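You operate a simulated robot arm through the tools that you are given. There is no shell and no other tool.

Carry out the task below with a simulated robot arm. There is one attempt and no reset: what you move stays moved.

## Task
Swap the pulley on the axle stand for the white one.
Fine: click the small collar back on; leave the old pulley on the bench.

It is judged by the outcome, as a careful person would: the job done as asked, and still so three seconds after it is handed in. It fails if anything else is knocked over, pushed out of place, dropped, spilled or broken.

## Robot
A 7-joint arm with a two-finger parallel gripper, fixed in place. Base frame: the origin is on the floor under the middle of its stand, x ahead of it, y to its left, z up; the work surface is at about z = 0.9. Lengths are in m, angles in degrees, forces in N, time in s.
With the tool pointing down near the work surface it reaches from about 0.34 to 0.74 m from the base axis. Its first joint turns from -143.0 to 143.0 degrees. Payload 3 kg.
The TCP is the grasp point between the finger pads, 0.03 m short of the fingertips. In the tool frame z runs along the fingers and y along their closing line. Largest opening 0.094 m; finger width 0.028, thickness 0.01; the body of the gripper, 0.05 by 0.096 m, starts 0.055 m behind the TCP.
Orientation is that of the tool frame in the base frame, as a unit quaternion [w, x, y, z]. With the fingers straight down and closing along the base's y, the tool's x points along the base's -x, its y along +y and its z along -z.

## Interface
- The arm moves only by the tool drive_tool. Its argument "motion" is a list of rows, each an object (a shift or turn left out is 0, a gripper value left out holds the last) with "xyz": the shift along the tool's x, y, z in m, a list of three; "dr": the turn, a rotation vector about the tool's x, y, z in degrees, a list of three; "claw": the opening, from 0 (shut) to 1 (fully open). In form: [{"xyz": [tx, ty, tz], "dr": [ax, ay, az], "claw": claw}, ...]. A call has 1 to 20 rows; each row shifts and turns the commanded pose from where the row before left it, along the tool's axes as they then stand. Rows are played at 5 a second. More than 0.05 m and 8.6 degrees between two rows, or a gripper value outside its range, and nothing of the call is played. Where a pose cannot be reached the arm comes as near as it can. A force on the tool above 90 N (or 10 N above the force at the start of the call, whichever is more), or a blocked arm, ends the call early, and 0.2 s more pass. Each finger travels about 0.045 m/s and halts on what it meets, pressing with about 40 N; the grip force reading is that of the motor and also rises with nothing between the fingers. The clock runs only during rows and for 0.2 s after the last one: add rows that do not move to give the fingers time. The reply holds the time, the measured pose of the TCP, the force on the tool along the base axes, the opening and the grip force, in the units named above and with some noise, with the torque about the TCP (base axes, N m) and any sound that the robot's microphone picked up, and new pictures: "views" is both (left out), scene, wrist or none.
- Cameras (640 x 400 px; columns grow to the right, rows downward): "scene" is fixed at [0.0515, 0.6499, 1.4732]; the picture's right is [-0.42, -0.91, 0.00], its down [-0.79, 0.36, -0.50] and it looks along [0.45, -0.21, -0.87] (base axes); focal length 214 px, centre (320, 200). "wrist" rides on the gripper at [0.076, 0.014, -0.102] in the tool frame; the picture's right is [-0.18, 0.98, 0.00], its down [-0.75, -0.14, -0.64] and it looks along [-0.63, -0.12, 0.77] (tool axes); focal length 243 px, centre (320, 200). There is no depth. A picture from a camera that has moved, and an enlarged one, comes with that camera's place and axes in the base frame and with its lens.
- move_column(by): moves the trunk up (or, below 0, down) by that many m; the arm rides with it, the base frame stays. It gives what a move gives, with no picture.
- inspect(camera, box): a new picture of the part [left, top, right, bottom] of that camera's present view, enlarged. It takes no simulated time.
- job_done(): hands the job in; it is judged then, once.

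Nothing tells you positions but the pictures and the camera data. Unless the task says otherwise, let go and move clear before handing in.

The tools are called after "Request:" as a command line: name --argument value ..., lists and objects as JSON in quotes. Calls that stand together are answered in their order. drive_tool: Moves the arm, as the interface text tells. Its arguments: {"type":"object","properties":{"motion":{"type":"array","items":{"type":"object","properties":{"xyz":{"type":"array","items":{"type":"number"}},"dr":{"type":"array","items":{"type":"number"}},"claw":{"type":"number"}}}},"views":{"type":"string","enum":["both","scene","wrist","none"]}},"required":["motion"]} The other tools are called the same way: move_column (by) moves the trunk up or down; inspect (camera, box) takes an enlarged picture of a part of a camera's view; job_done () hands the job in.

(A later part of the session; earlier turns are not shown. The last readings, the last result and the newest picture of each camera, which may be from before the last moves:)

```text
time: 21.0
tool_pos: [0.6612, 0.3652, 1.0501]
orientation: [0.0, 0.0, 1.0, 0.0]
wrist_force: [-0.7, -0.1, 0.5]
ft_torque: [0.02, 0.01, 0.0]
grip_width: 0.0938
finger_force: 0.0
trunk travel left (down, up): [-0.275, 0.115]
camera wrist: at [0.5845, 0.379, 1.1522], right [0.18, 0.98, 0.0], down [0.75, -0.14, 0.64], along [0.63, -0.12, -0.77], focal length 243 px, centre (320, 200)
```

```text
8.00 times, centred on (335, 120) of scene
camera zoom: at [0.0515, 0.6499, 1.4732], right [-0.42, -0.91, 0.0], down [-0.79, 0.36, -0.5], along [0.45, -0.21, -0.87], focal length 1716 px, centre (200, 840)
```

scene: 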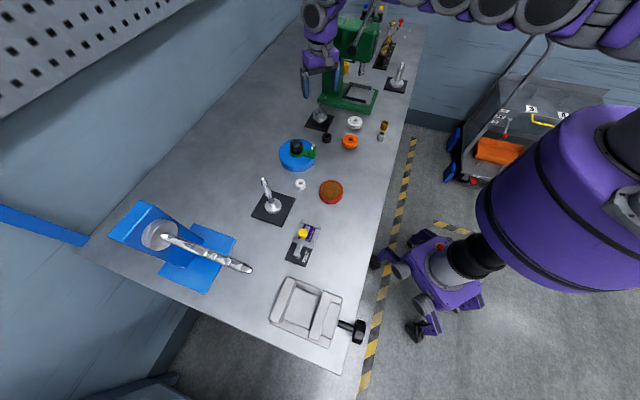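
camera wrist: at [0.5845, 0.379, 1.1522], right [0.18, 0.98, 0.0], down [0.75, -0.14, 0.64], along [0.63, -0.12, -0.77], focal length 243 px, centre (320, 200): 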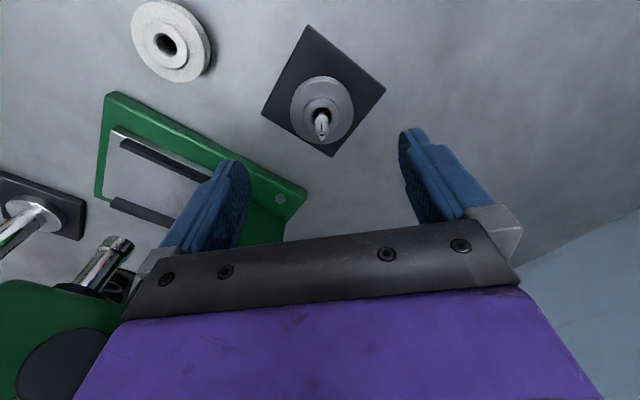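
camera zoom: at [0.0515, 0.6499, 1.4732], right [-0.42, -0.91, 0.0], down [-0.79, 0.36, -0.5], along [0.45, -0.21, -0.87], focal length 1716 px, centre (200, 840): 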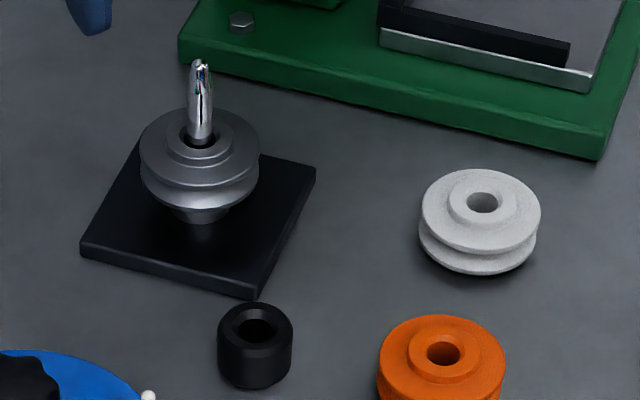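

Bores are round, with generous clearance over a tapered axle. I'll make a 1.5 mm correction and descend around the grey pulley.

Request:
drive_tool --motion '[{"xyz": [-0.0015, 0.001, 0]}, {"xyz": [0, 0, 0.02]}, {"xyz": [0, 0, 0.02]}, {"xyz": [0, 0, 0.02]}, {"xyz": [0, 0, 0.02]}, {"xyz": [0, 0, 0.01]}, {}, {}]' --views "both"

Request:
inspect --camera "wrist" --box '[210, 60, 430, 220]'

Request:
inspect --camera "scene" --box '[290, 80, 370, 140]'

```text
time: 22.8
tool_pos: [0.6585, 0.3643, 0.9606]
orientation: [-0.001, 0.0, 1.0, 0.0]
wrist_force: [0.1, -0.1, -1.2]
ft_torque: [-0.03, -0.03, -0.04]
grip_width: 0.0941
finger_force: 0.0
out of reach, approached as far as the arm can: row 4, 6
trunk travel left (down, up): [-0.275, 0.115]
camera wrist: at [0.5819, 0.3788, 1.0633], right [0.18, 0.98, 0.0], down [0.75, -0.14, 0.64], along [0.63, -0.12, -0.77], focal length 243 px, centre (320, 200)
```

scene: 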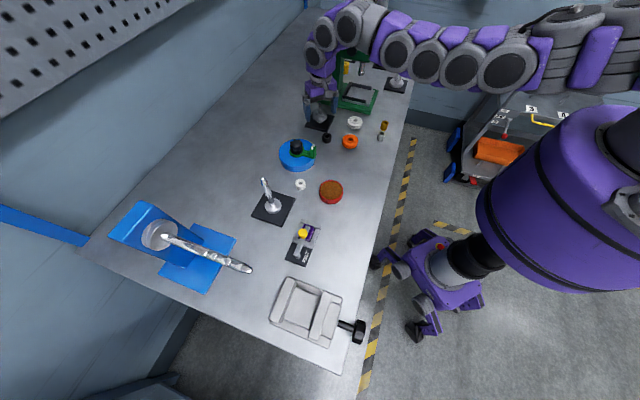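
wrist: 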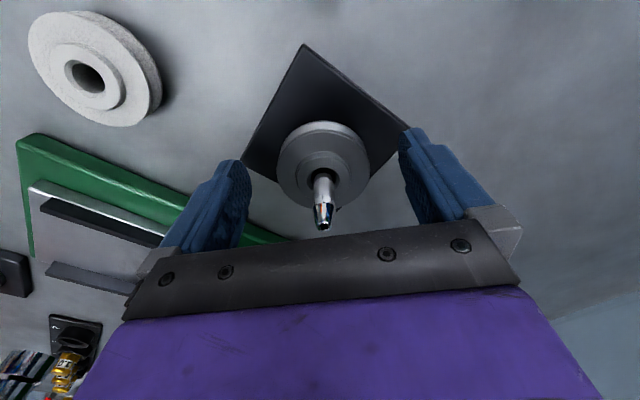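

```text
2.50 times, centred on (320, 140) of wrist
camera zoom: at [0.5819, 0.3788, 1.0633], right [0.18, 0.98, 0.0], down [0.75, -0.14, 0.64], along [0.63, -0.12, -0.77], focal length 606 px, centre (320, 350)
```

zoom: 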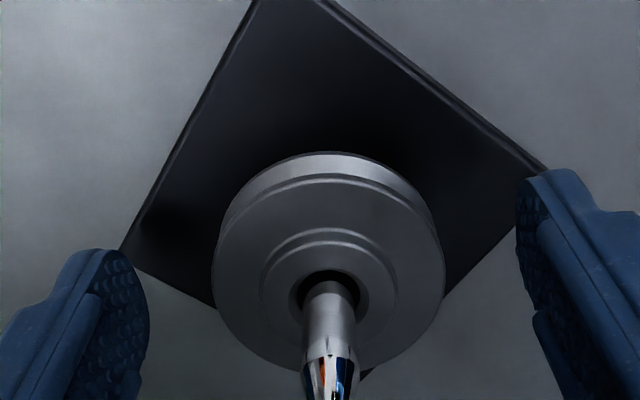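

```text
6.67 times, centred on (330, 110) of scene
camera zoom: at [0.0515, 0.6499, 1.4732], right [-0.42, -0.91, 0.0], down [-0.79, 0.36, -0.5], along [0.45, -0.21, -0.87], focal length 1430 px, centre (253, 800)
```

zoom: 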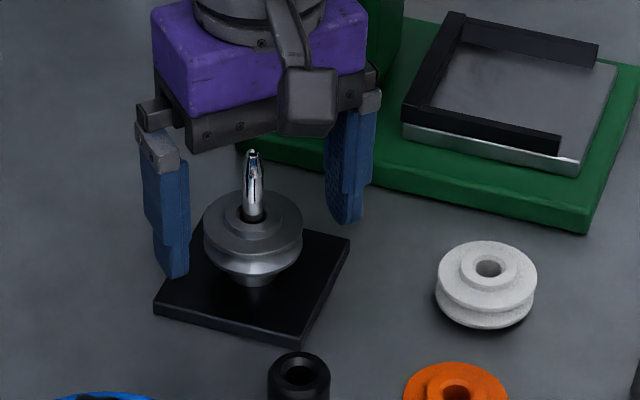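

The arm ran out of reach here, at a radius of about 0.756 m, so the trunk should come down to extend it. I'll raise the tool clear first, then lower the column by 0.1 m.

Request:
drive_tool --motion '[{"xyz": [0, 0, -0.02]}, {"xyz": [0, 0, -0.03]}, {"xyz": [0, 0, -0.03]}, {"xyz": [0, 0, -0.04]}, {}, {}]' --views "none"

Request:
move_column --by -0.05

```text
time: 24.2
tool_pos: [0.6561, 0.3637, 1.0792]
orientation: [-0.001, 0.0, 1.0, 0.0]
wrist_force: [-0.1, -0.2, -0.1]
ft_torque: [-0.04, -0.01, 0.01]
grip_width: 0.0943
finger_force: 0.0
trunk travel left (down, up): [-0.275, 0.115]
```

```text
time: 25.1
tool_pos: [0.6565, 0.3647, 1.0304]
orientation: [0.0, 0.001, 1.0, 0.0]
wrist_force: [-0.5, -0.5, -0.8]
ft_torque: [-0.01, 0.01, 0.0]
grip_width: 0.0942
finger_force: 0.2
trunk travel left (down, up): [-0.225, 0.165]
```

The TCP rides with the trunk as expected. I'll repeat once for another 5 cm of lowering.

Request:
drive_tool --motion '[{"xyz": [0, 0, -0.02]}, {"xyz": [0, 0, -0.03]}, {}]' --views "none"

Request:
move_column --by -0.05

Request:
drive_tool --motion '[{}]' --views "both"

Request:
inspect --camera "wrist" --box '[230, 60, 410, 180]'

```text
time: 25.9
tool_pos: [0.6559, 0.3648, 1.0788]
orientation: [-0.001, 0.0, 1.0, 0.0]
wrist_force: [-0.6, -0.3, -0.3]
ft_torque: [-0.02, 0.01, 0.03]
grip_width: 0.0941
finger_force: 0.1
trunk travel left (down, up): [-0.225, 0.165]
```

```text
time: 26.8
tool_pos: [0.6549, 0.3655, 1.0283]
orientation: [0.0, 0.0, 1.0, -0.001]
wrist_force: [-0.3, 1.6, 0.4]
ft_torque: [0.02, 0.0, 0.01]
grip_width: 0.094
finger_force: 0.0
trunk travel left (down, up): [-0.175, 0.215]
```

```text
time: 27.2
tool_pos: [0.6556, 0.3651, 1.0286]
orientation: [0.001, 0.0, 1.0, 0.0]
wrist_force: [0.0, -0.5, 0.2]
ft_torque: [0.0, 0.01, 0.01]
grip_width: 0.0937
finger_force: 0.0
trunk travel left (down, up): [-0.175, 0.215]
camera wrist: at [0.5787, 0.3793, 1.1313], right [0.18, 0.98, 0.0], down [0.75, -0.14, 0.64], along [0.63, -0.12, -0.77], focal length 243 px, centre (320, 200)
```

scene: 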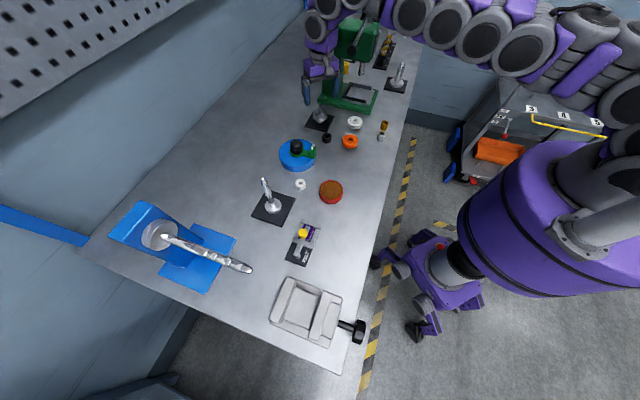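
wrist: 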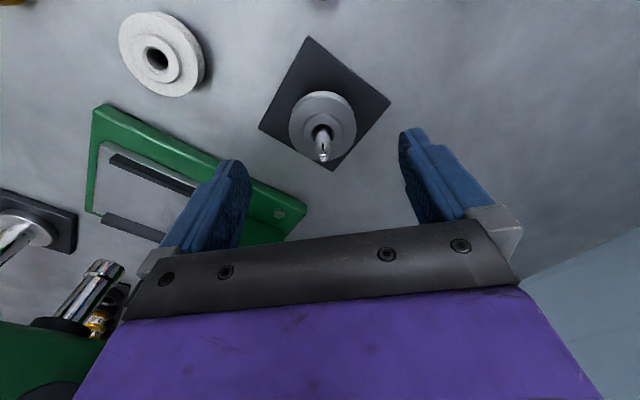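

```text
3.33 times, centred on (320, 120) of wrist
camera zoom: at [0.5787, 0.3793, 1.1313], right [0.18, 0.98, 0.0], down [0.75, -0.14, 0.64], along [0.63, -0.12, -0.77], focal length 809 px, centre (320, 467)
```

zoom: 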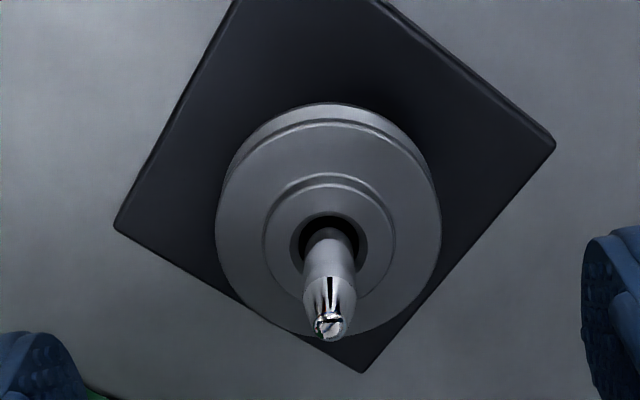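

The column is lower and the tool is about 7 mm short of the axle in x. I'll correct that and begin descending.

Request:
drive_tool --motion '[{"xyz": [-0.0075, 0.0007, 0]}, {"xyz": [0, 0, 0.015]}, {"xyz": [0, 0, 0.015]}, {"xyz": [0, 0, 0.015]}, {}, {}]' --views "wrist"

Request:
inspect --camera "wrist" --box '[210, 90, 430, 240]'

```text
time: 28.6
tool_pos: [0.6637, 0.3677, 0.9822]
orientation: [0.001, 0.001, 1.0, 0.0]
wrist_force: [0.5, 0.9, -0.1]
ft_torque: [-0.01, 0.03, -0.03]
grip_width: 0.094
finger_force: 0.0
trunk travel left (down, up): [-0.175, 0.215]
camera wrist: at [0.5867, 0.3811, 1.0843], right [0.18, 0.98, 0.0], down [0.75, -0.14, 0.64], along [0.63, -0.12, -0.77], focal length 243 px, centre (320, 200)
```

wrist: 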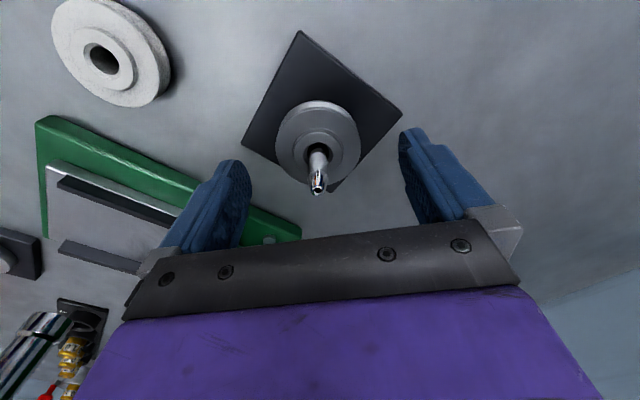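

```text
2.67 times, centred on (320, 165) of wrist
camera zoom: at [0.5867, 0.3811, 1.0843], right [0.18, 0.98, 0.0], down [0.75, -0.14, 0.64], along [0.63, -0.12, -0.77], focal length 647 px, centre (320, 293)
```

zoom: 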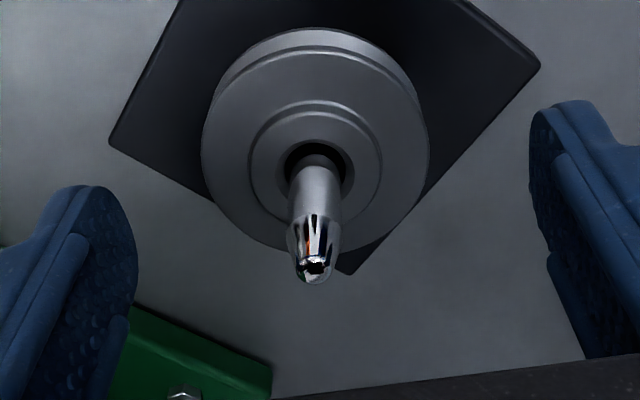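

Well centred now. I'll nudge 1–1.5 mm, descend to about z 0.948 so the fingertips pass the pulley's lower flange, and narrow the fingers to check.

Request:
drive_tool --motion '[{"xyz": [-0.0015, -0.001, 0]}, {"xyz": [0, 0, 0.012]}, {"xyz": [0, 0, 0.012]}, {"xyz": [0, 0, 0.01]}, {"claw": 0.72}, {}, {}, {}]' --views "both"

Request:
inspect --camera "wrist" --box '[210, 90, 430, 240]'

Request:
inspect --camera "scene" --box '[290, 80, 370, 140]'

```text
time: 30.4
tool_pos: [0.6653, 0.3654, 0.9496]
orientation: [-0.001, 0.0, 1.0, 0.001]
wrist_force: [-0.4, 0.0, 0.4]
ft_torque: [0.01, -0.04, -0.02]
grip_width: 0.0677
finger_force: 0.1
trunk travel left (down, up): [-0.175, 0.215]
camera wrist: at [0.5879, 0.3796, 1.0525], right [0.18, 0.98, 0.0], down [0.75, -0.14, 0.64], along [0.63, -0.12, -0.77], focal length 243 px, centre (320, 200)
```

scene: 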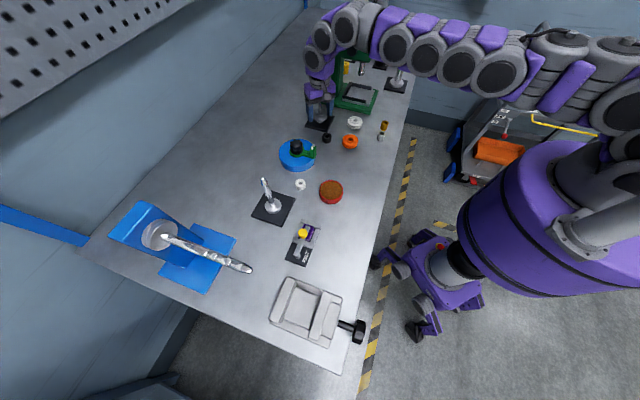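
wrist: 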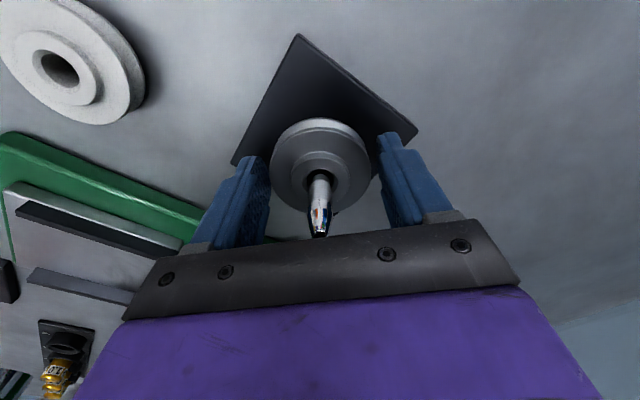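

```text
2.67 times, centred on (320, 165) of wrist
camera zoom: at [0.5879, 0.3796, 1.0525], right [0.18, 0.98, 0.0], down [0.75, -0.14, 0.64], along [0.63, -0.12, -0.77], focal length 647 px, centre (320, 293)
```

zoom: 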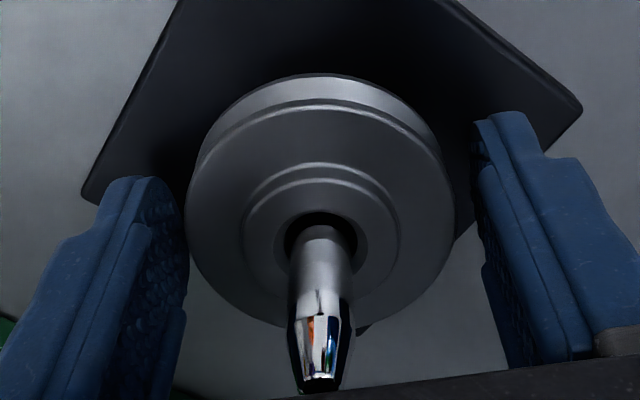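

```text
6.67 times, centred on (330, 110) of scene
camera zoom: at [0.0515, 0.6499, 1.4732], right [-0.42, -0.91, 0.0], down [-0.79, 0.36, -0.5], along [0.45, -0.21, -0.87], focal length 1430 px, centre (253, 800)
```

zoom: 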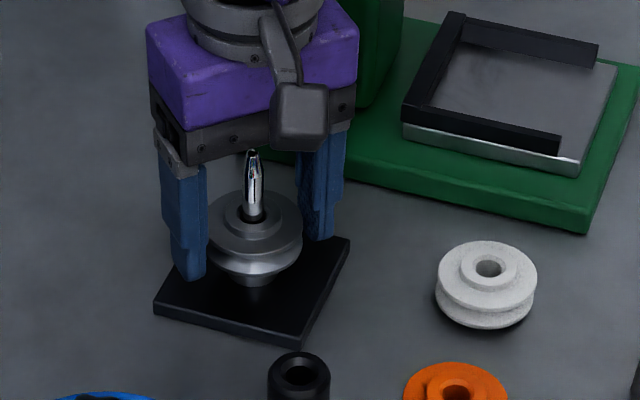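

The pulley is centred between the fingers. I'll close on it.

Request:
drive_tool --motion '[{"claw": 0.6}, {}, {"claw": 0.4}, {}, {}, {}]' --views "wrist"

Request:
inspect --camera "wrist" --box '[210, 90, 430, 240]'

```text
time: 31.8
tool_pos: [0.6645, 0.366, 0.9497]
orientation: [0.0, 0.0, 1.0, 0.0]
wrist_force: [-0.3, -0.2, 0.9]
ft_torque: [0.0, -0.02, 0.01]
grip_width: 0.0531
finger_force: 40.3
trunk travel left (down, up): [-0.175, 0.215]
camera wrist: at [0.5879, 0.3796, 1.0525], right [0.18, 0.98, 0.0], down [0.75, -0.14, 0.64], along [0.63, -0.12, -0.77], focal length 243 px, centre (320, 200)
```

wrist: 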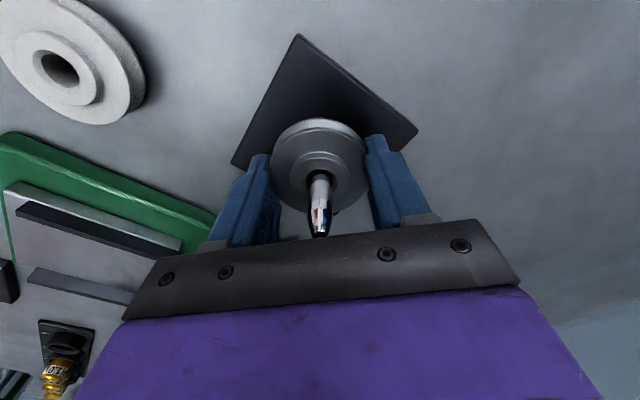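

```text
2.67 times, centred on (320, 165) of wrist
camera zoom: at [0.5879, 0.3796, 1.0525], right [0.18, 0.98, 0.0], down [0.75, -0.14, 0.64], along [0.63, -0.12, -0.77], focal length 647 px, centre (320, 293)
```

zoom: 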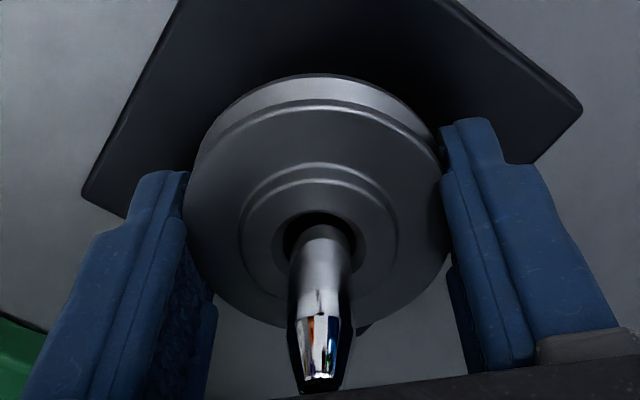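

The old pulley is gripped at 53 mm. I'll lift it straight up, slowly at first.

Request:
drive_tool --motion '[{"xyz": [0, 0, -0.005]}, {"xyz": [0, 0, -0.005]}, {"xyz": [0, 0, -0.01]}, {}]' --views "both"

Request:
inspect --camera "scene" --box '[290, 80, 370, 140]'

```text
time: 32.8
tool_pos: [0.6642, 0.3652, 0.9701]
orientation: [0.0, 0.0, 1.0, 0.0]
wrist_force: [0.6, 4.4, -1.7]
ft_torque: [0.06, 0.02, 0.01]
grip_width: 0.0534
finger_force: 40.2
trunk travel left (down, up): [-0.175, 0.215]
camera wrist: at [0.5878, 0.3785, 1.0719], right [0.18, 0.98, 0.0], down [0.75, -0.14, 0.64], along [0.63, -0.12, -0.77], focal length 243 px, centre (320, 200)
```

scene: 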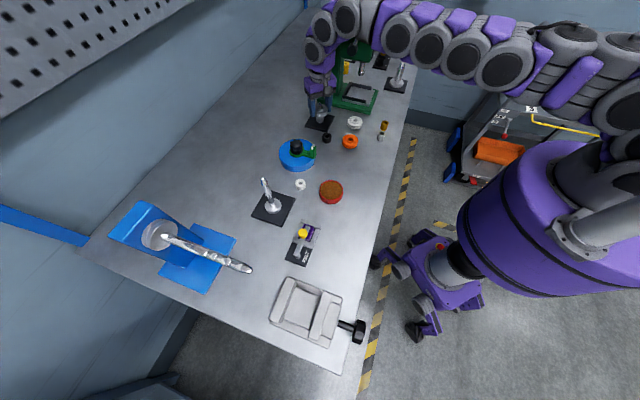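
wrist: 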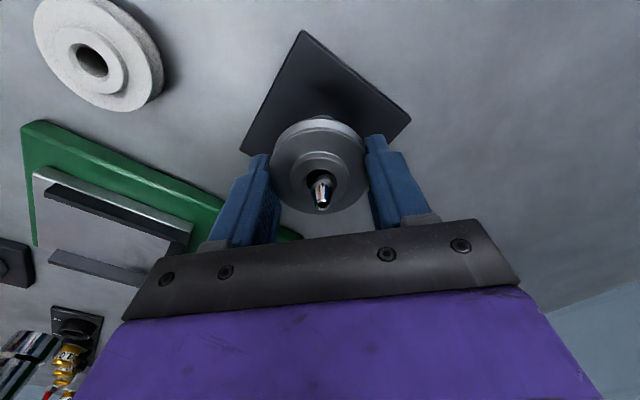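

```text
6.67 times, centred on (330, 110) of scene
camera zoom: at [0.0515, 0.6499, 1.4732], right [-0.42, -0.91, 0.0], down [-0.79, 0.36, -0.5], along [0.45, -0.21, -0.87], focal length 1430 px, centre (253, 800)
```

zoom: 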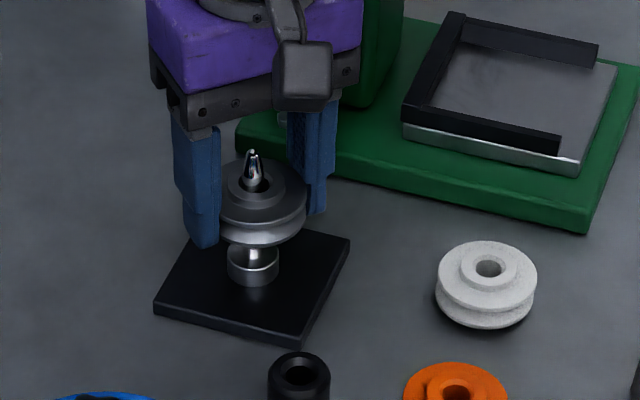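

It's rising with a light sideways rub of about 4 N from the axle. I'll shift 1 mm in +y to relieve it and continue up.

Request:
drive_tool --motion '[{"xyz": [0, 0.001, 0]}, {"xyz": [0, 0, -0.003]}, {}]' --views "none"

Request:
inspect --camera "wrist" --box '[250, 100, 390, 240]'

```text
time: 33.6
tool_pos: [0.6665, 0.3655, 0.9727]
orientation: [0.001, 0.0, 1.0, 0.001]
wrist_force: [0.3, -0.3, -1.1]
ft_torque: [-0.04, -0.03, -0.01]
grip_width: 0.0533
finger_force: 40.3
trunk travel left (down, up): [-0.175, 0.215]
```

```text
2.86 times, centred on (320, 170) of wrist
camera zoom: at [0.5888, 0.3797, 1.0757], right [0.18, 0.98, 0.0], down [0.75, -0.14, 0.64], along [0.63, -0.12, -0.77], focal length 693 px, centre (320, 286)
```

zoom: 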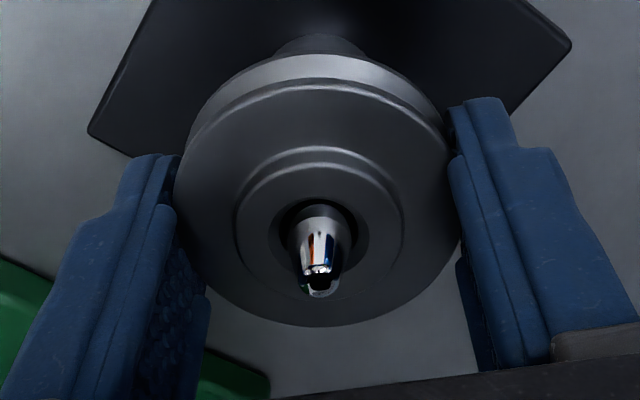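

The rub is gone. I'll lift fully clear of the axle tip, then carry the old pulley toward a free bench area near (0.43, 0.33).

Request:
drive_tool --motion '[{"xyz": [0, 0, -0.01]}, {"xyz": [0, 0, -0.015]}, {"xyz": [0, 0, -0.02]}, {"xyz": [0, 0, -0.027]}, {}]' --views "both"

Request:
inspect --camera "scene" --box '[280, 70, 380, 145]'

```text
time: 34.8
tool_pos: [0.6662, 0.3676, 1.0436]
orientation: [-0.001, 0.0, 1.0, 0.0]
wrist_force: [0.4, 0.1, -0.5]
ft_torque: [0.02, 0.03, 0.01]
grip_width: 0.0529
finger_force: 40.1
trunk travel left (down, up): [-0.175, 0.215]
camera wrist: at [0.5892, 0.3805, 1.1458], right [0.18, 0.98, 0.0], down [0.75, -0.14, 0.64], along [0.63, -0.12, -0.77], focal length 243 px, centre (320, 200)
```

scene: 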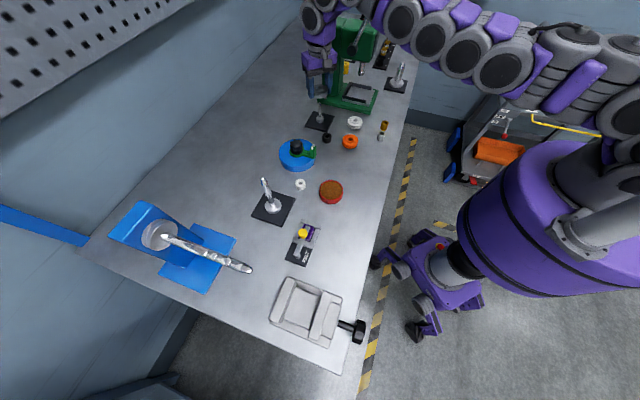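
wrist: 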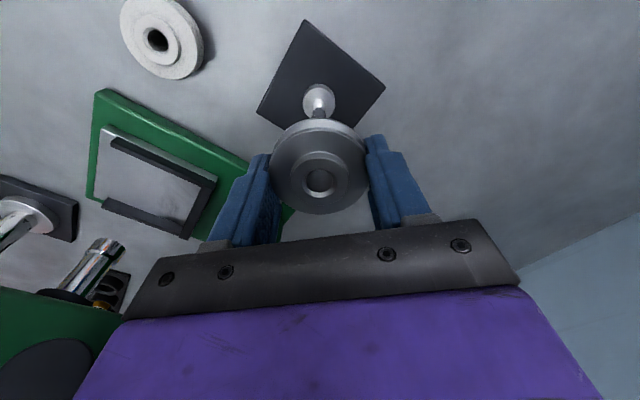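

```text
5.33 times, centred on (330, 108) of scene
camera zoom: at [0.0515, 0.6499, 1.4732], right [-0.42, -0.91, 0.0], down [-0.79, 0.36, -0.5], along [0.45, -0.21, -0.87], focal length 1144 px, centre (267, 693)
```

zoom: 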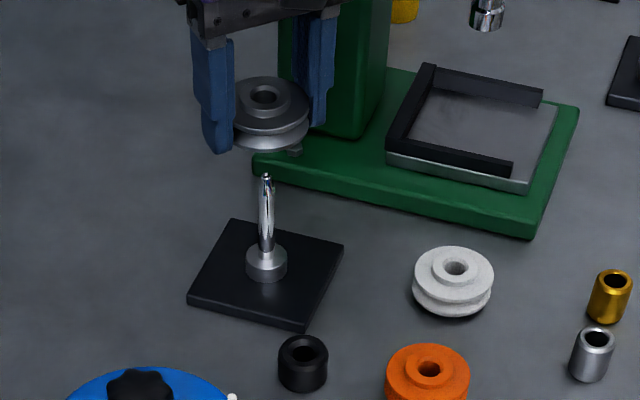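

The bare axle with its seat ring is now visible and the old pulley is clear. I'll carry it to the free spot.

Request:
drive_tool --motion '[{"xyz": [0.026, -0.004, 0]}, {"xyz": [0.03, -0.0045, 0]}, {"xyz": [0.03, -0.0045, 0]}, {"xyz": [0.03, -0.0045, 0]}, {"xyz": [0.03, -0.0045, 0]}, {"xyz": [0.03, -0.0045, 0]}, {"xyz": [0.03, -0.0045, 0]}, {"xyz": [0.029, -0.005, 0]}, {}, {}]' --views "both"

Request:
inspect --camera "scene" --box '[280, 90, 420, 200]'

```text
time: 37.0
tool_pos: [0.4278, 0.331, 1.0466]
orientation: [0.0, 0.0, 1.0, 0.0]
wrist_force: [-0.2, 0.1, -1.3]
ft_torque: [0.02, 0.01, 0.0]
grip_width: 0.0533
finger_force: 40.1
trunk travel left (down, up): [-0.175, 0.215]
camera wrist: at [0.3515, 0.3443, 1.1481], right [0.18, 0.98, 0.0], down [0.75, -0.14, 0.64], along [0.63, -0.12, -0.77], focal length 243 px, centre (320, 200)
```

scene: 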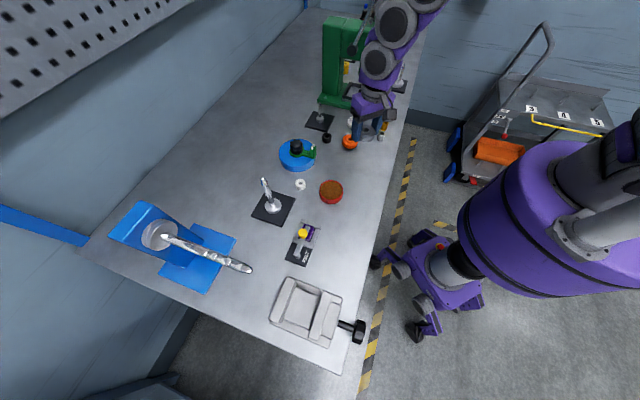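
wrist: 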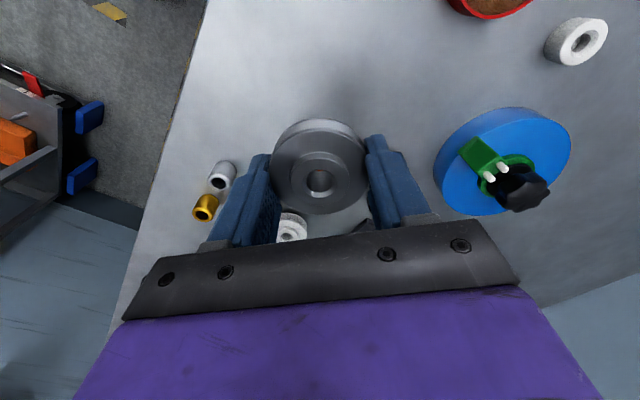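

```text
3.64 times, centred on (350, 145) of scene
camera zoom: at [0.0515, 0.6499, 1.4732], right [-0.42, -0.91, 0.0], down [-0.79, 0.36, -0.5], along [0.45, -0.21, -0.87], focal length 780 px, centre (211, 400)
```

zoom: 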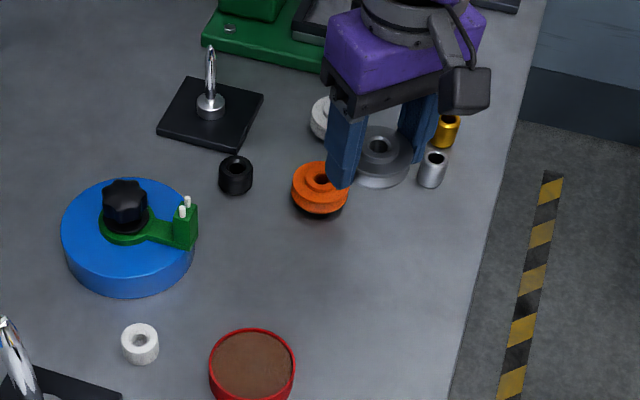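

The old pulley is above empty bench, clear of the orange one and the tin. I'll lower it most of the way.

Request:
drive_tool --motion '[{"xyz": [0, 0, 0.025]}, {"xyz": [0, 0, 0.025]}, {"xyz": [0, 0, 0.025]}, {"xyz": [0, 0, 0.02]}, {"xyz": [0, 0, 0.006]}, {}, {}]' --views "both"

Request:
inspect --camera "wrist" --box '[230, 80, 410, 220]'

Request:
inspect --camera "scene" --box '[310, 120, 410, 195]'

```text
time: 38.6
tool_pos: [0.4303, 0.3277, 0.9443]
orientation: [0.001, 0.001, 1.0, 0.0]
wrist_force: [-0.1, 0.4, -0.8]
ft_torque: [0.01, 0.01, 0.01]
grip_width: 0.0533
finger_force: 39.5
trunk travel left (down, up): [-0.175, 0.215]
camera wrist: at [0.353, 0.3418, 1.0469], right [0.18, 0.98, 0.0], down [0.75, -0.14, 0.64], along [0.63, -0.12, -0.77], focal length 243 px, centre (320, 200)
```

scene: 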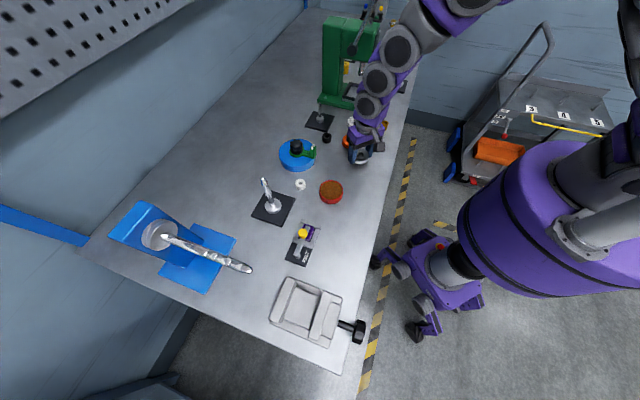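
wrist: 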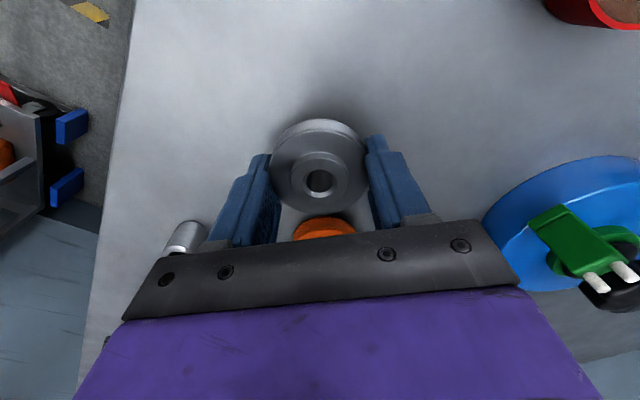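

```text
2.86 times, centred on (320, 150) of wrist
camera zoom: at [0.353, 0.3418, 1.0469], right [0.18, 0.98, 0.0], down [0.75, -0.14, 0.64], along [0.63, -0.12, -0.77], focal length 693 px, centre (320, 343)
```

zoom: 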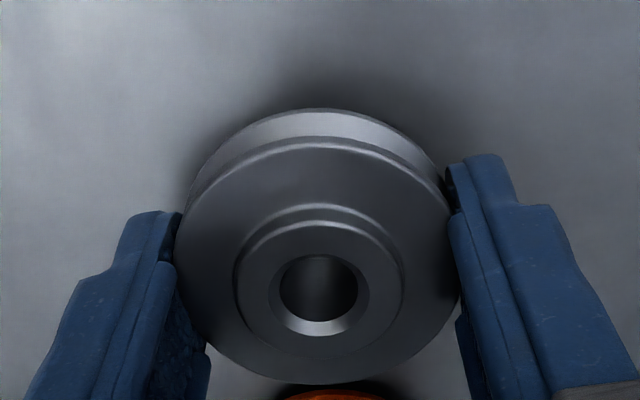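

```text
5.33 times, centred on (360, 158) of scene
camera zoom: at [0.0515, 0.6499, 1.4732], right [-0.42, -0.91, 0.0], down [-0.79, 0.36, -0.5], along [0.45, -0.21, -0.87], focal length 1144 px, centre (107, 427)
```

zoom: 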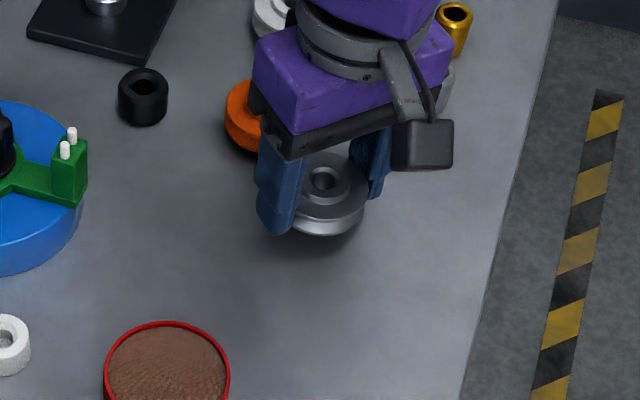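

I'll keep lowering in small steps, watching for contact.

Request:
drive_tool --motion '[{"xyz": [0, 0, 0.003]}, {"xyz": [0, 0, 0.003]}, {"xyz": [0, 0, 0.002]}, {}]' --views "none"

Request:
drive_tool --motion '[{"xyz": [0, 0, 0.0015]}, {}]' --views "none"

Request:
drive_tool --motion '[{"xyz": [0, 0, 0.001]}, {}]' --views "none"

```text
time: 39.6
tool_pos: [0.4287, 0.3294, 0.9342]
orientation: [0.0, 0.001, 1.0, 0.0]
wrist_force: [-0.2, -0.6, -1.7]
ft_torque: [0.0, 0.01, 0.0]
grip_width: 0.0534
finger_force: 40.1
trunk travel left (down, up): [-0.175, 0.215]
```

```text
time: 40.2
tool_pos: [0.4273, 0.3289, 0.9342]
orientation: [-0.001, 0.0, 1.0, 0.0]
wrist_force: [-0.2, -0.3, -0.7]
ft_torque: [-0.02, 0.0, 0.0]
grip_width: 0.0534
finger_force: 40.2
trunk travel left (down, up): [-0.175, 0.215]
```

```text
time: 40.8
tool_pos: [0.4287, 0.3284, 0.9339]
orientation: [0.0, 0.0, 1.0, -0.001]
wrist_force: [0.5, 0.5, -0.6]
ft_torque: [0.02, 0.02, 0.02]
grip_width: 0.0534
finger_force: 40.2
trunk travel left (down, up): [-0.175, 0.215]
```

Request:
drive_tool --motion '[{"xyz": [0, 0, 0.001]}, {}]' --views "none"

Request:
drive_tool --motion '[{"xyz": [0, 0, 0.001]}, {}]' --views "none"

Request:
inspect --camera "wrist" --box '[230, 80, 410, 220]'

Request:
inspect --camera "scene" --box '[320, 130, 400, 190]'

```text
time: 41.4
tool_pos: [0.428, 0.33, 0.9335]
orientation: [0.001, 0.001, 1.0, 0.0]
wrist_force: [-0.6, -0.3, -0.7]
ft_torque: [0.01, 0.0, 0.02]
grip_width: 0.0532
finger_force: 40.0
trunk travel left (down, up): [-0.175, 0.215]
```

```text
time: 42.0
tool_pos: [0.4289, 0.3304, 0.9308]
orientation: [0.0, -0.001, 1.0, 0.0]
wrist_force: [-0.1, -0.4, -1.3]
ft_torque: [-0.01, 0.01, 0.0]
grip_width: 0.0532
finger_force: 40.3
trunk travel left (down, up): [-0.175, 0.215]
```

```text
2.86 times, centred on (320, 150) of wrist
camera zoom: at [0.3521, 0.344, 1.0338], right [0.18, 0.98, 0.0], down [0.75, -0.14, 0.64], along [0.63, -0.12, -0.77], focal length 693 px, centre (320, 343)
```

zoom: 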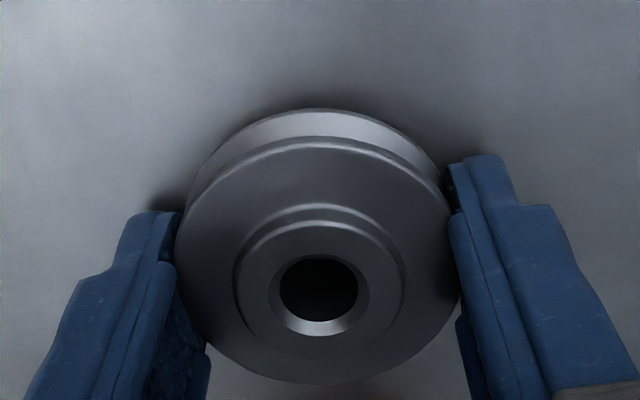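

```text
6.67 times, centred on (360, 160) of scene
camera zoom: at [0.0515, 0.6499, 1.4732], right [-0.42, -0.91, 0.0], down [-0.79, 0.36, -0.5], along [0.45, -0.21, -0.87], focal length 1430 px, centre (53, 467)
```

zoom: 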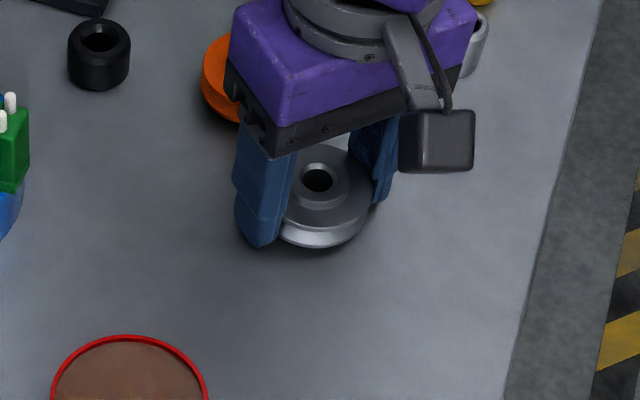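

Request:
drive_tool --motion '[{"xyz": [0, 0, 0.001]}, {}]' --views "none"

Request:
drive_tool --motion '[{"xyz": [0, 0, 0.001]}, {}]' --views "none"

```text
time: 42.6
tool_pos: [0.429, 0.3309, 0.931]
orientation: [0.001, 0.001, 1.0, 0.0]
wrist_force: [-0.5, 0.5, 2.9]
ft_torque: [-0.1, 0.09, 0.03]
grip_width: 0.0533
finger_force: 39.4
trunk travel left (down, up): [-0.175, 0.215]
```

```text
time: 43.2
tool_pos: [0.428, 0.3312, 0.93]
orientation: [0.001, 0.0, 1.0, 0.001]
wrist_force: [-0.5, 2.1, 13.0]
ft_torque: [-0.4, 0.21, -0.09]
grip_width: 0.0531
finger_force: 40.0
trunk travel left (down, up): [-0.175, 0.215]
```

Contact is made at 13 N. I'll back off slightly and open to release the old pulley on the bench.

Request:
drive_tool --motion '[{"xyz": [0, 0, -0.001]}, {"claw": 0.6}, {}, {"claw": 0.7}, {}, {"claw": 0.9}, {}, {}]' --views "wrist"

Request:
inspect --camera "wrist" --box '[230, 80, 410, 220]'

```text
time: 45.0
tool_pos: [0.4303, 0.3305, 0.9293]
orientation: [-0.001, 0.0, 1.0, 0.0]
wrist_force: [-0.8, 1.4, 5.2]
ft_torque: [-0.18, 0.08, -0.08]
grip_width: 0.0841
finger_force: 0.0
trunk travel left (down, up): [-0.175, 0.215]
camera wrist: at [0.3525, 0.3444, 1.0326], right [0.18, 0.98, 0.0], down [0.75, -0.14, 0.64], along [0.63, -0.12, -0.77], focal length 243 px, centre (320, 200)
```

wrist: 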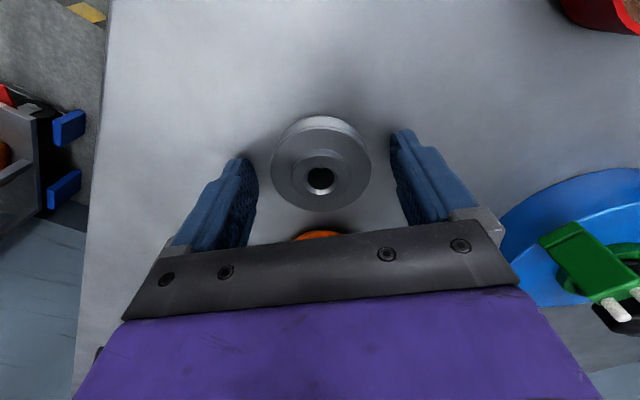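

```text
2.86 times, centred on (320, 150) of wrist
camera zoom: at [0.3525, 0.3444, 1.0326], right [0.18, 0.98, 0.0], down [0.75, -0.14, 0.64], along [0.63, -0.12, -0.77], focal length 693 px, centre (320, 343)
```

zoom: 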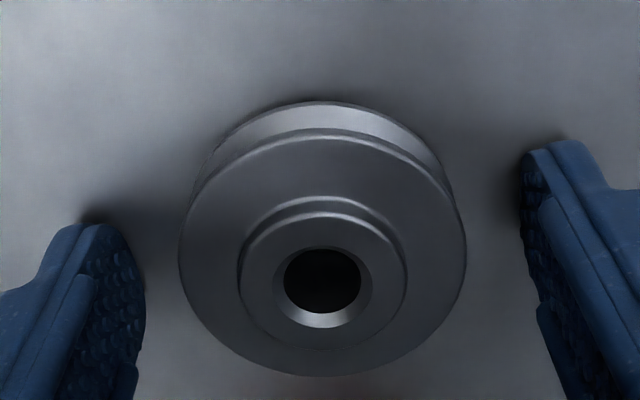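

The old pulley sits flat on the bench. Now I'll raise, open fully, and go toward the white pulley near (0.593, 0.253), staying fairly low to keep the wrist clear of the drill lever.

Request:
drive_tool --motion '[{"xyz": [0, 0, -0.02], "claw": 1.0}, {"xyz": [0, 0, -0.03]}, {"xyz": [0, 0, -0.02]}, {"xyz": [-0.025, -0.012, 0]}, {"xyz": [-0.03, -0.015, 0]}, {"xyz": [-0.03, -0.015, 0]}, {"xyz": [-0.03, -0.014, 0]}, {"xyz": [-0.02, -0.01, 0]}, {}, {}]' --views "both"

Request:
inspect --camera "scene" --box '[290, 0, 450, 120]'

```text
time: 47.2
tool_pos: [0.5623, 0.2654, 1.0002]
orientation: [0.001, 0.0, 1.0, 0.0]
wrist_force: [0.3, -0.5, 0.4]
ft_torque: [0.05, 0.03, -0.01]
grip_width: 0.0938
finger_force: 0.0
trunk travel left (down, up): [-0.175, 0.215]
camera wrist: at [0.4852, 0.2793, 1.1024], right [0.18, 0.98, 0.0], down [0.75, -0.14, 0.64], along [0.63, -0.12, -0.77], focal length 243 px, centre (320, 200)
```

scene: 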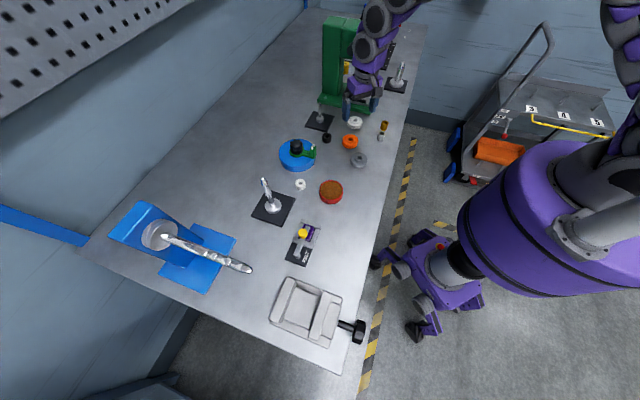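
wrist: 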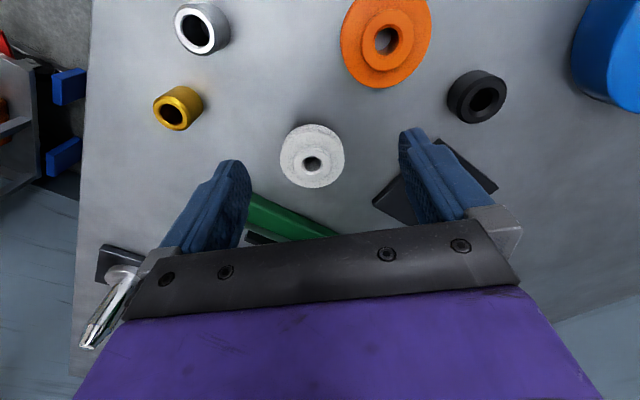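

```text
3.33 times, centred on (370, 60) of scene
camera zoom: at [0.0515, 0.6499, 1.4732], right [-0.42, -0.91, 0.0], down [-0.79, 0.36, -0.5], along [0.45, -0.21, -0.87], focal length 715 px, centre (153, 667)
```

zoom: 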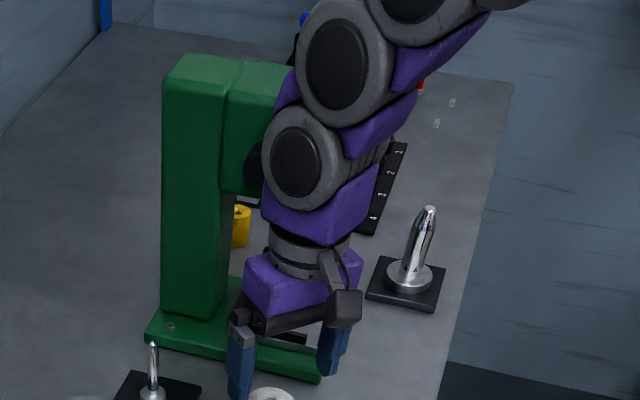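

The white pulley is just ahead between the fingers, and the wrist is clear of the lever. I'll zoom in to refine its position.

Request:
inspect --camera "wrist" --box '[250, 100, 390, 210]'

```text
3.64 times, centred on (320, 155) of wrist
camera zoom: at [0.4852, 0.2793, 1.1024], right [0.18, 0.98, 0.0], down [0.75, -0.14, 0.64], along [0.63, -0.12, -0.77], focal length 882 px, centre (320, 364)
```

zoom: 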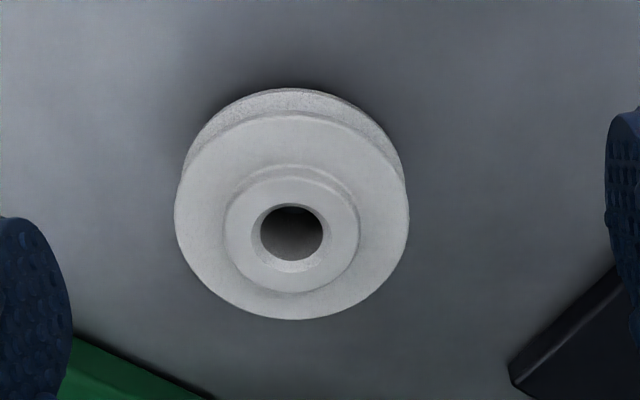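

The white pulley is about 28 mm further in +x and 13 mm in -y. I'll move over it and descend partway.

Request:
drive_tool --motion '[{"xyz": [-0.014, -0.0065, 0]}, {"xyz": [-0.014, -0.0065, 0]}, {"xyz": [0, 0, 0.012]}, {"xyz": [0, 0, 0.012]}, {"xyz": [0, 0, 0.012]}, {}, {}]' --views "both"

Request:
inspect --camera "wrist" --box '[220, 100, 420, 220]'

Request:
inspect --camera "scene" --box '[290, 20, 430, 140]'

```text
time: 48.8
tool_pos: [0.5929, 0.2513, 0.9631]
orientation: [0.0, 0.0, 1.0, 0.0]
wrist_force: [-0.5, -0.1, -0.2]
ft_torque: [0.01, 0.01, -0.01]
grip_width: 0.0941
finger_force: 0.0
trunk travel left (down, up): [-0.175, 0.215]
camera wrist: at [0.5162, 0.2652, 1.0663], right [0.18, 0.98, 0.0], down [0.75, -0.14, 0.64], along [0.63, -0.12, -0.77], focal length 243 px, centre (320, 200)
```

scene: 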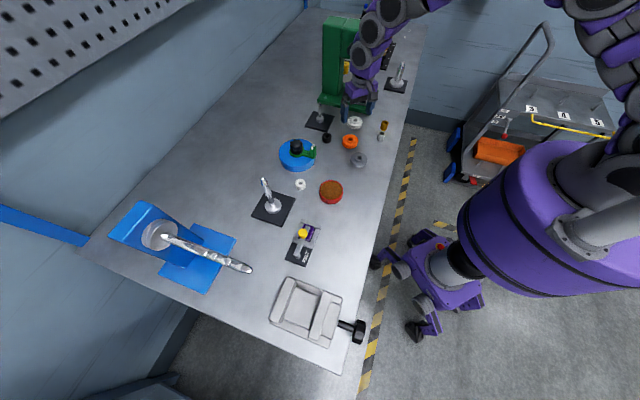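
wrist: 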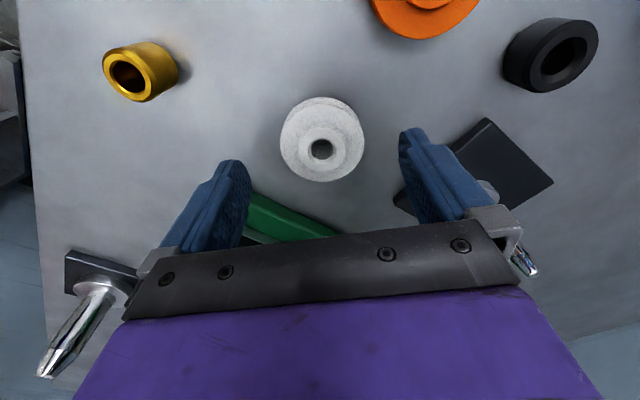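

```text
3.20 times, centred on (320, 160) of wrist
camera zoom: at [0.5162, 0.2652, 1.0663], right [0.18, 0.98, 0.0], down [0.75, -0.14, 0.64], along [0.63, -0.12, -0.77], focal length 776 px, centre (320, 328)
```

zoom: 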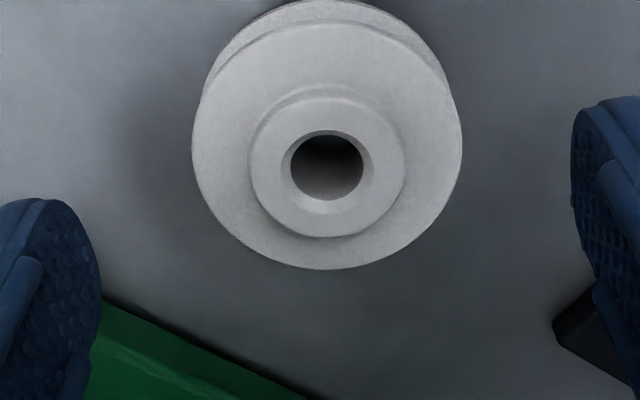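

```text
3.33 times, centred on (360, 80) of scene
camera zoom: at [0.0515, 0.6499, 1.4732], right [-0.42, -0.91, 0.0], down [-0.79, 0.36, -0.5], along [0.45, -0.21, -0.87], focal length 715 px, centre (187, 600)
```

zoom: 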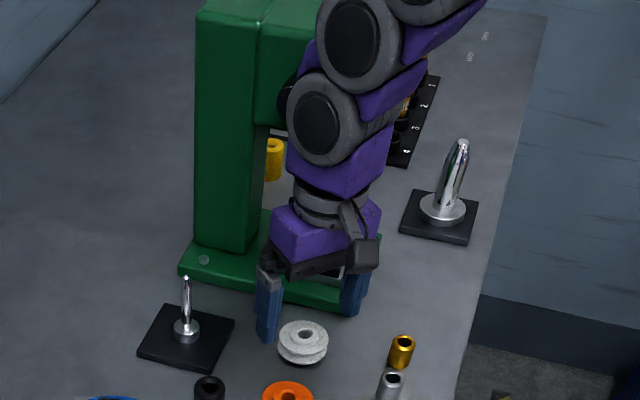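

The pulley is 2.5 mm toward -x and 2 mm toward +y from the axis. I'll correct, descend around it, and narrow the fingers.

Request:
drive_tool --motion '[{"xyz": [0.0025, 0.002, 0]}, {"xyz": [0, 0, 0.01]}, {"xyz": [0, 0, 0.01]}, {"xyz": [0, 0, 0.009]}, {"claw": 0.75}, {}, {}, {}]' --views "both"

Request:
inspect --camera "wrist" --box '[220, 100, 420, 220]'

Request:
inspect --camera "scene" --box '[300, 60, 420, 150]'

```text
time: 50.6
tool_pos: [0.591, 0.2531, 0.9356]
orientation: [0.0, 0.001, 1.0, 0.001]
wrist_force: [0.1, -0.6, -0.1]
ft_torque: [0.03, -0.02, 0.0]
grip_width: 0.0705
finger_force: 0.0
trunk travel left (down, up): [-0.175, 0.215]
camera wrist: at [0.5142, 0.2672, 1.0386], right [0.18, 0.98, 0.0], down [0.75, -0.14, 0.64], along [0.63, -0.12, -0.77], focal length 243 px, centre (320, 200)
```

scene: 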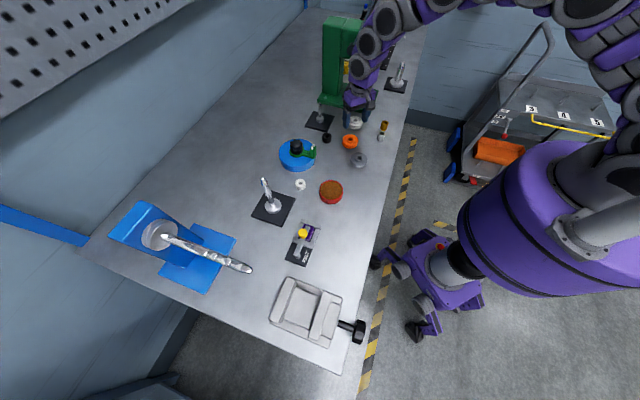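
wrist: 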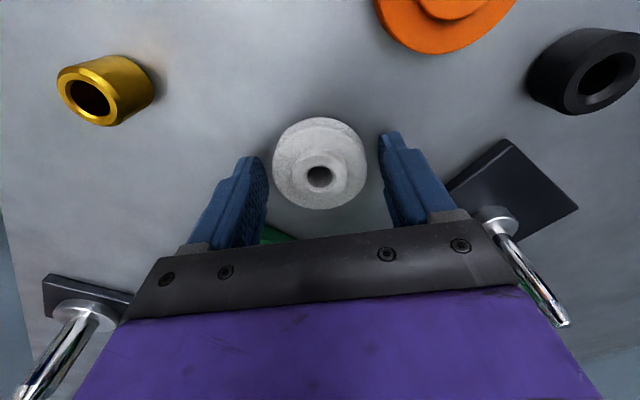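

```text
3.20 times, centred on (320, 160) of wrist
camera zoom: at [0.5142, 0.2672, 1.0386], right [0.18, 0.98, 0.0], down [0.75, -0.14, 0.64], along [0.63, -0.12, -0.77], focal length 776 px, centre (320, 328)
```

zoom: 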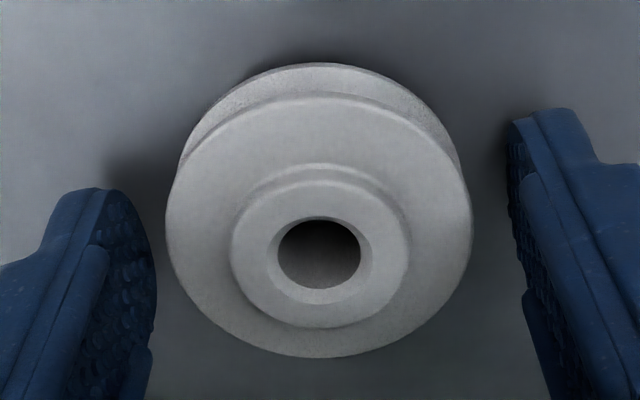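

```text
4.44 times, centred on (360, 105) of scene
camera zoom: at [0.0515, 0.6499, 1.4732], right [-0.42, -0.91, 0.0], down [-0.79, 0.36, -0.5], along [0.45, -0.21, -0.87], focal length 953 px, centre (142, 622)
```

zoom: 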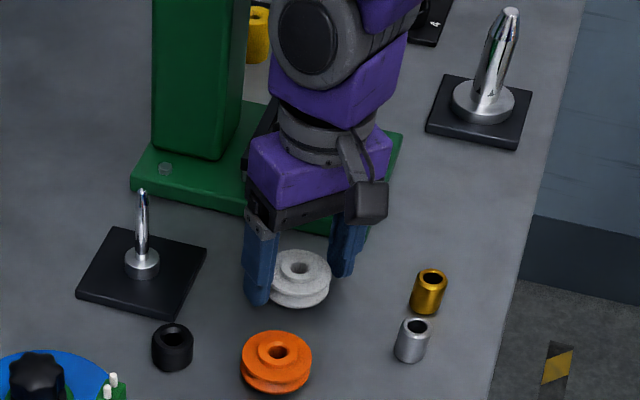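

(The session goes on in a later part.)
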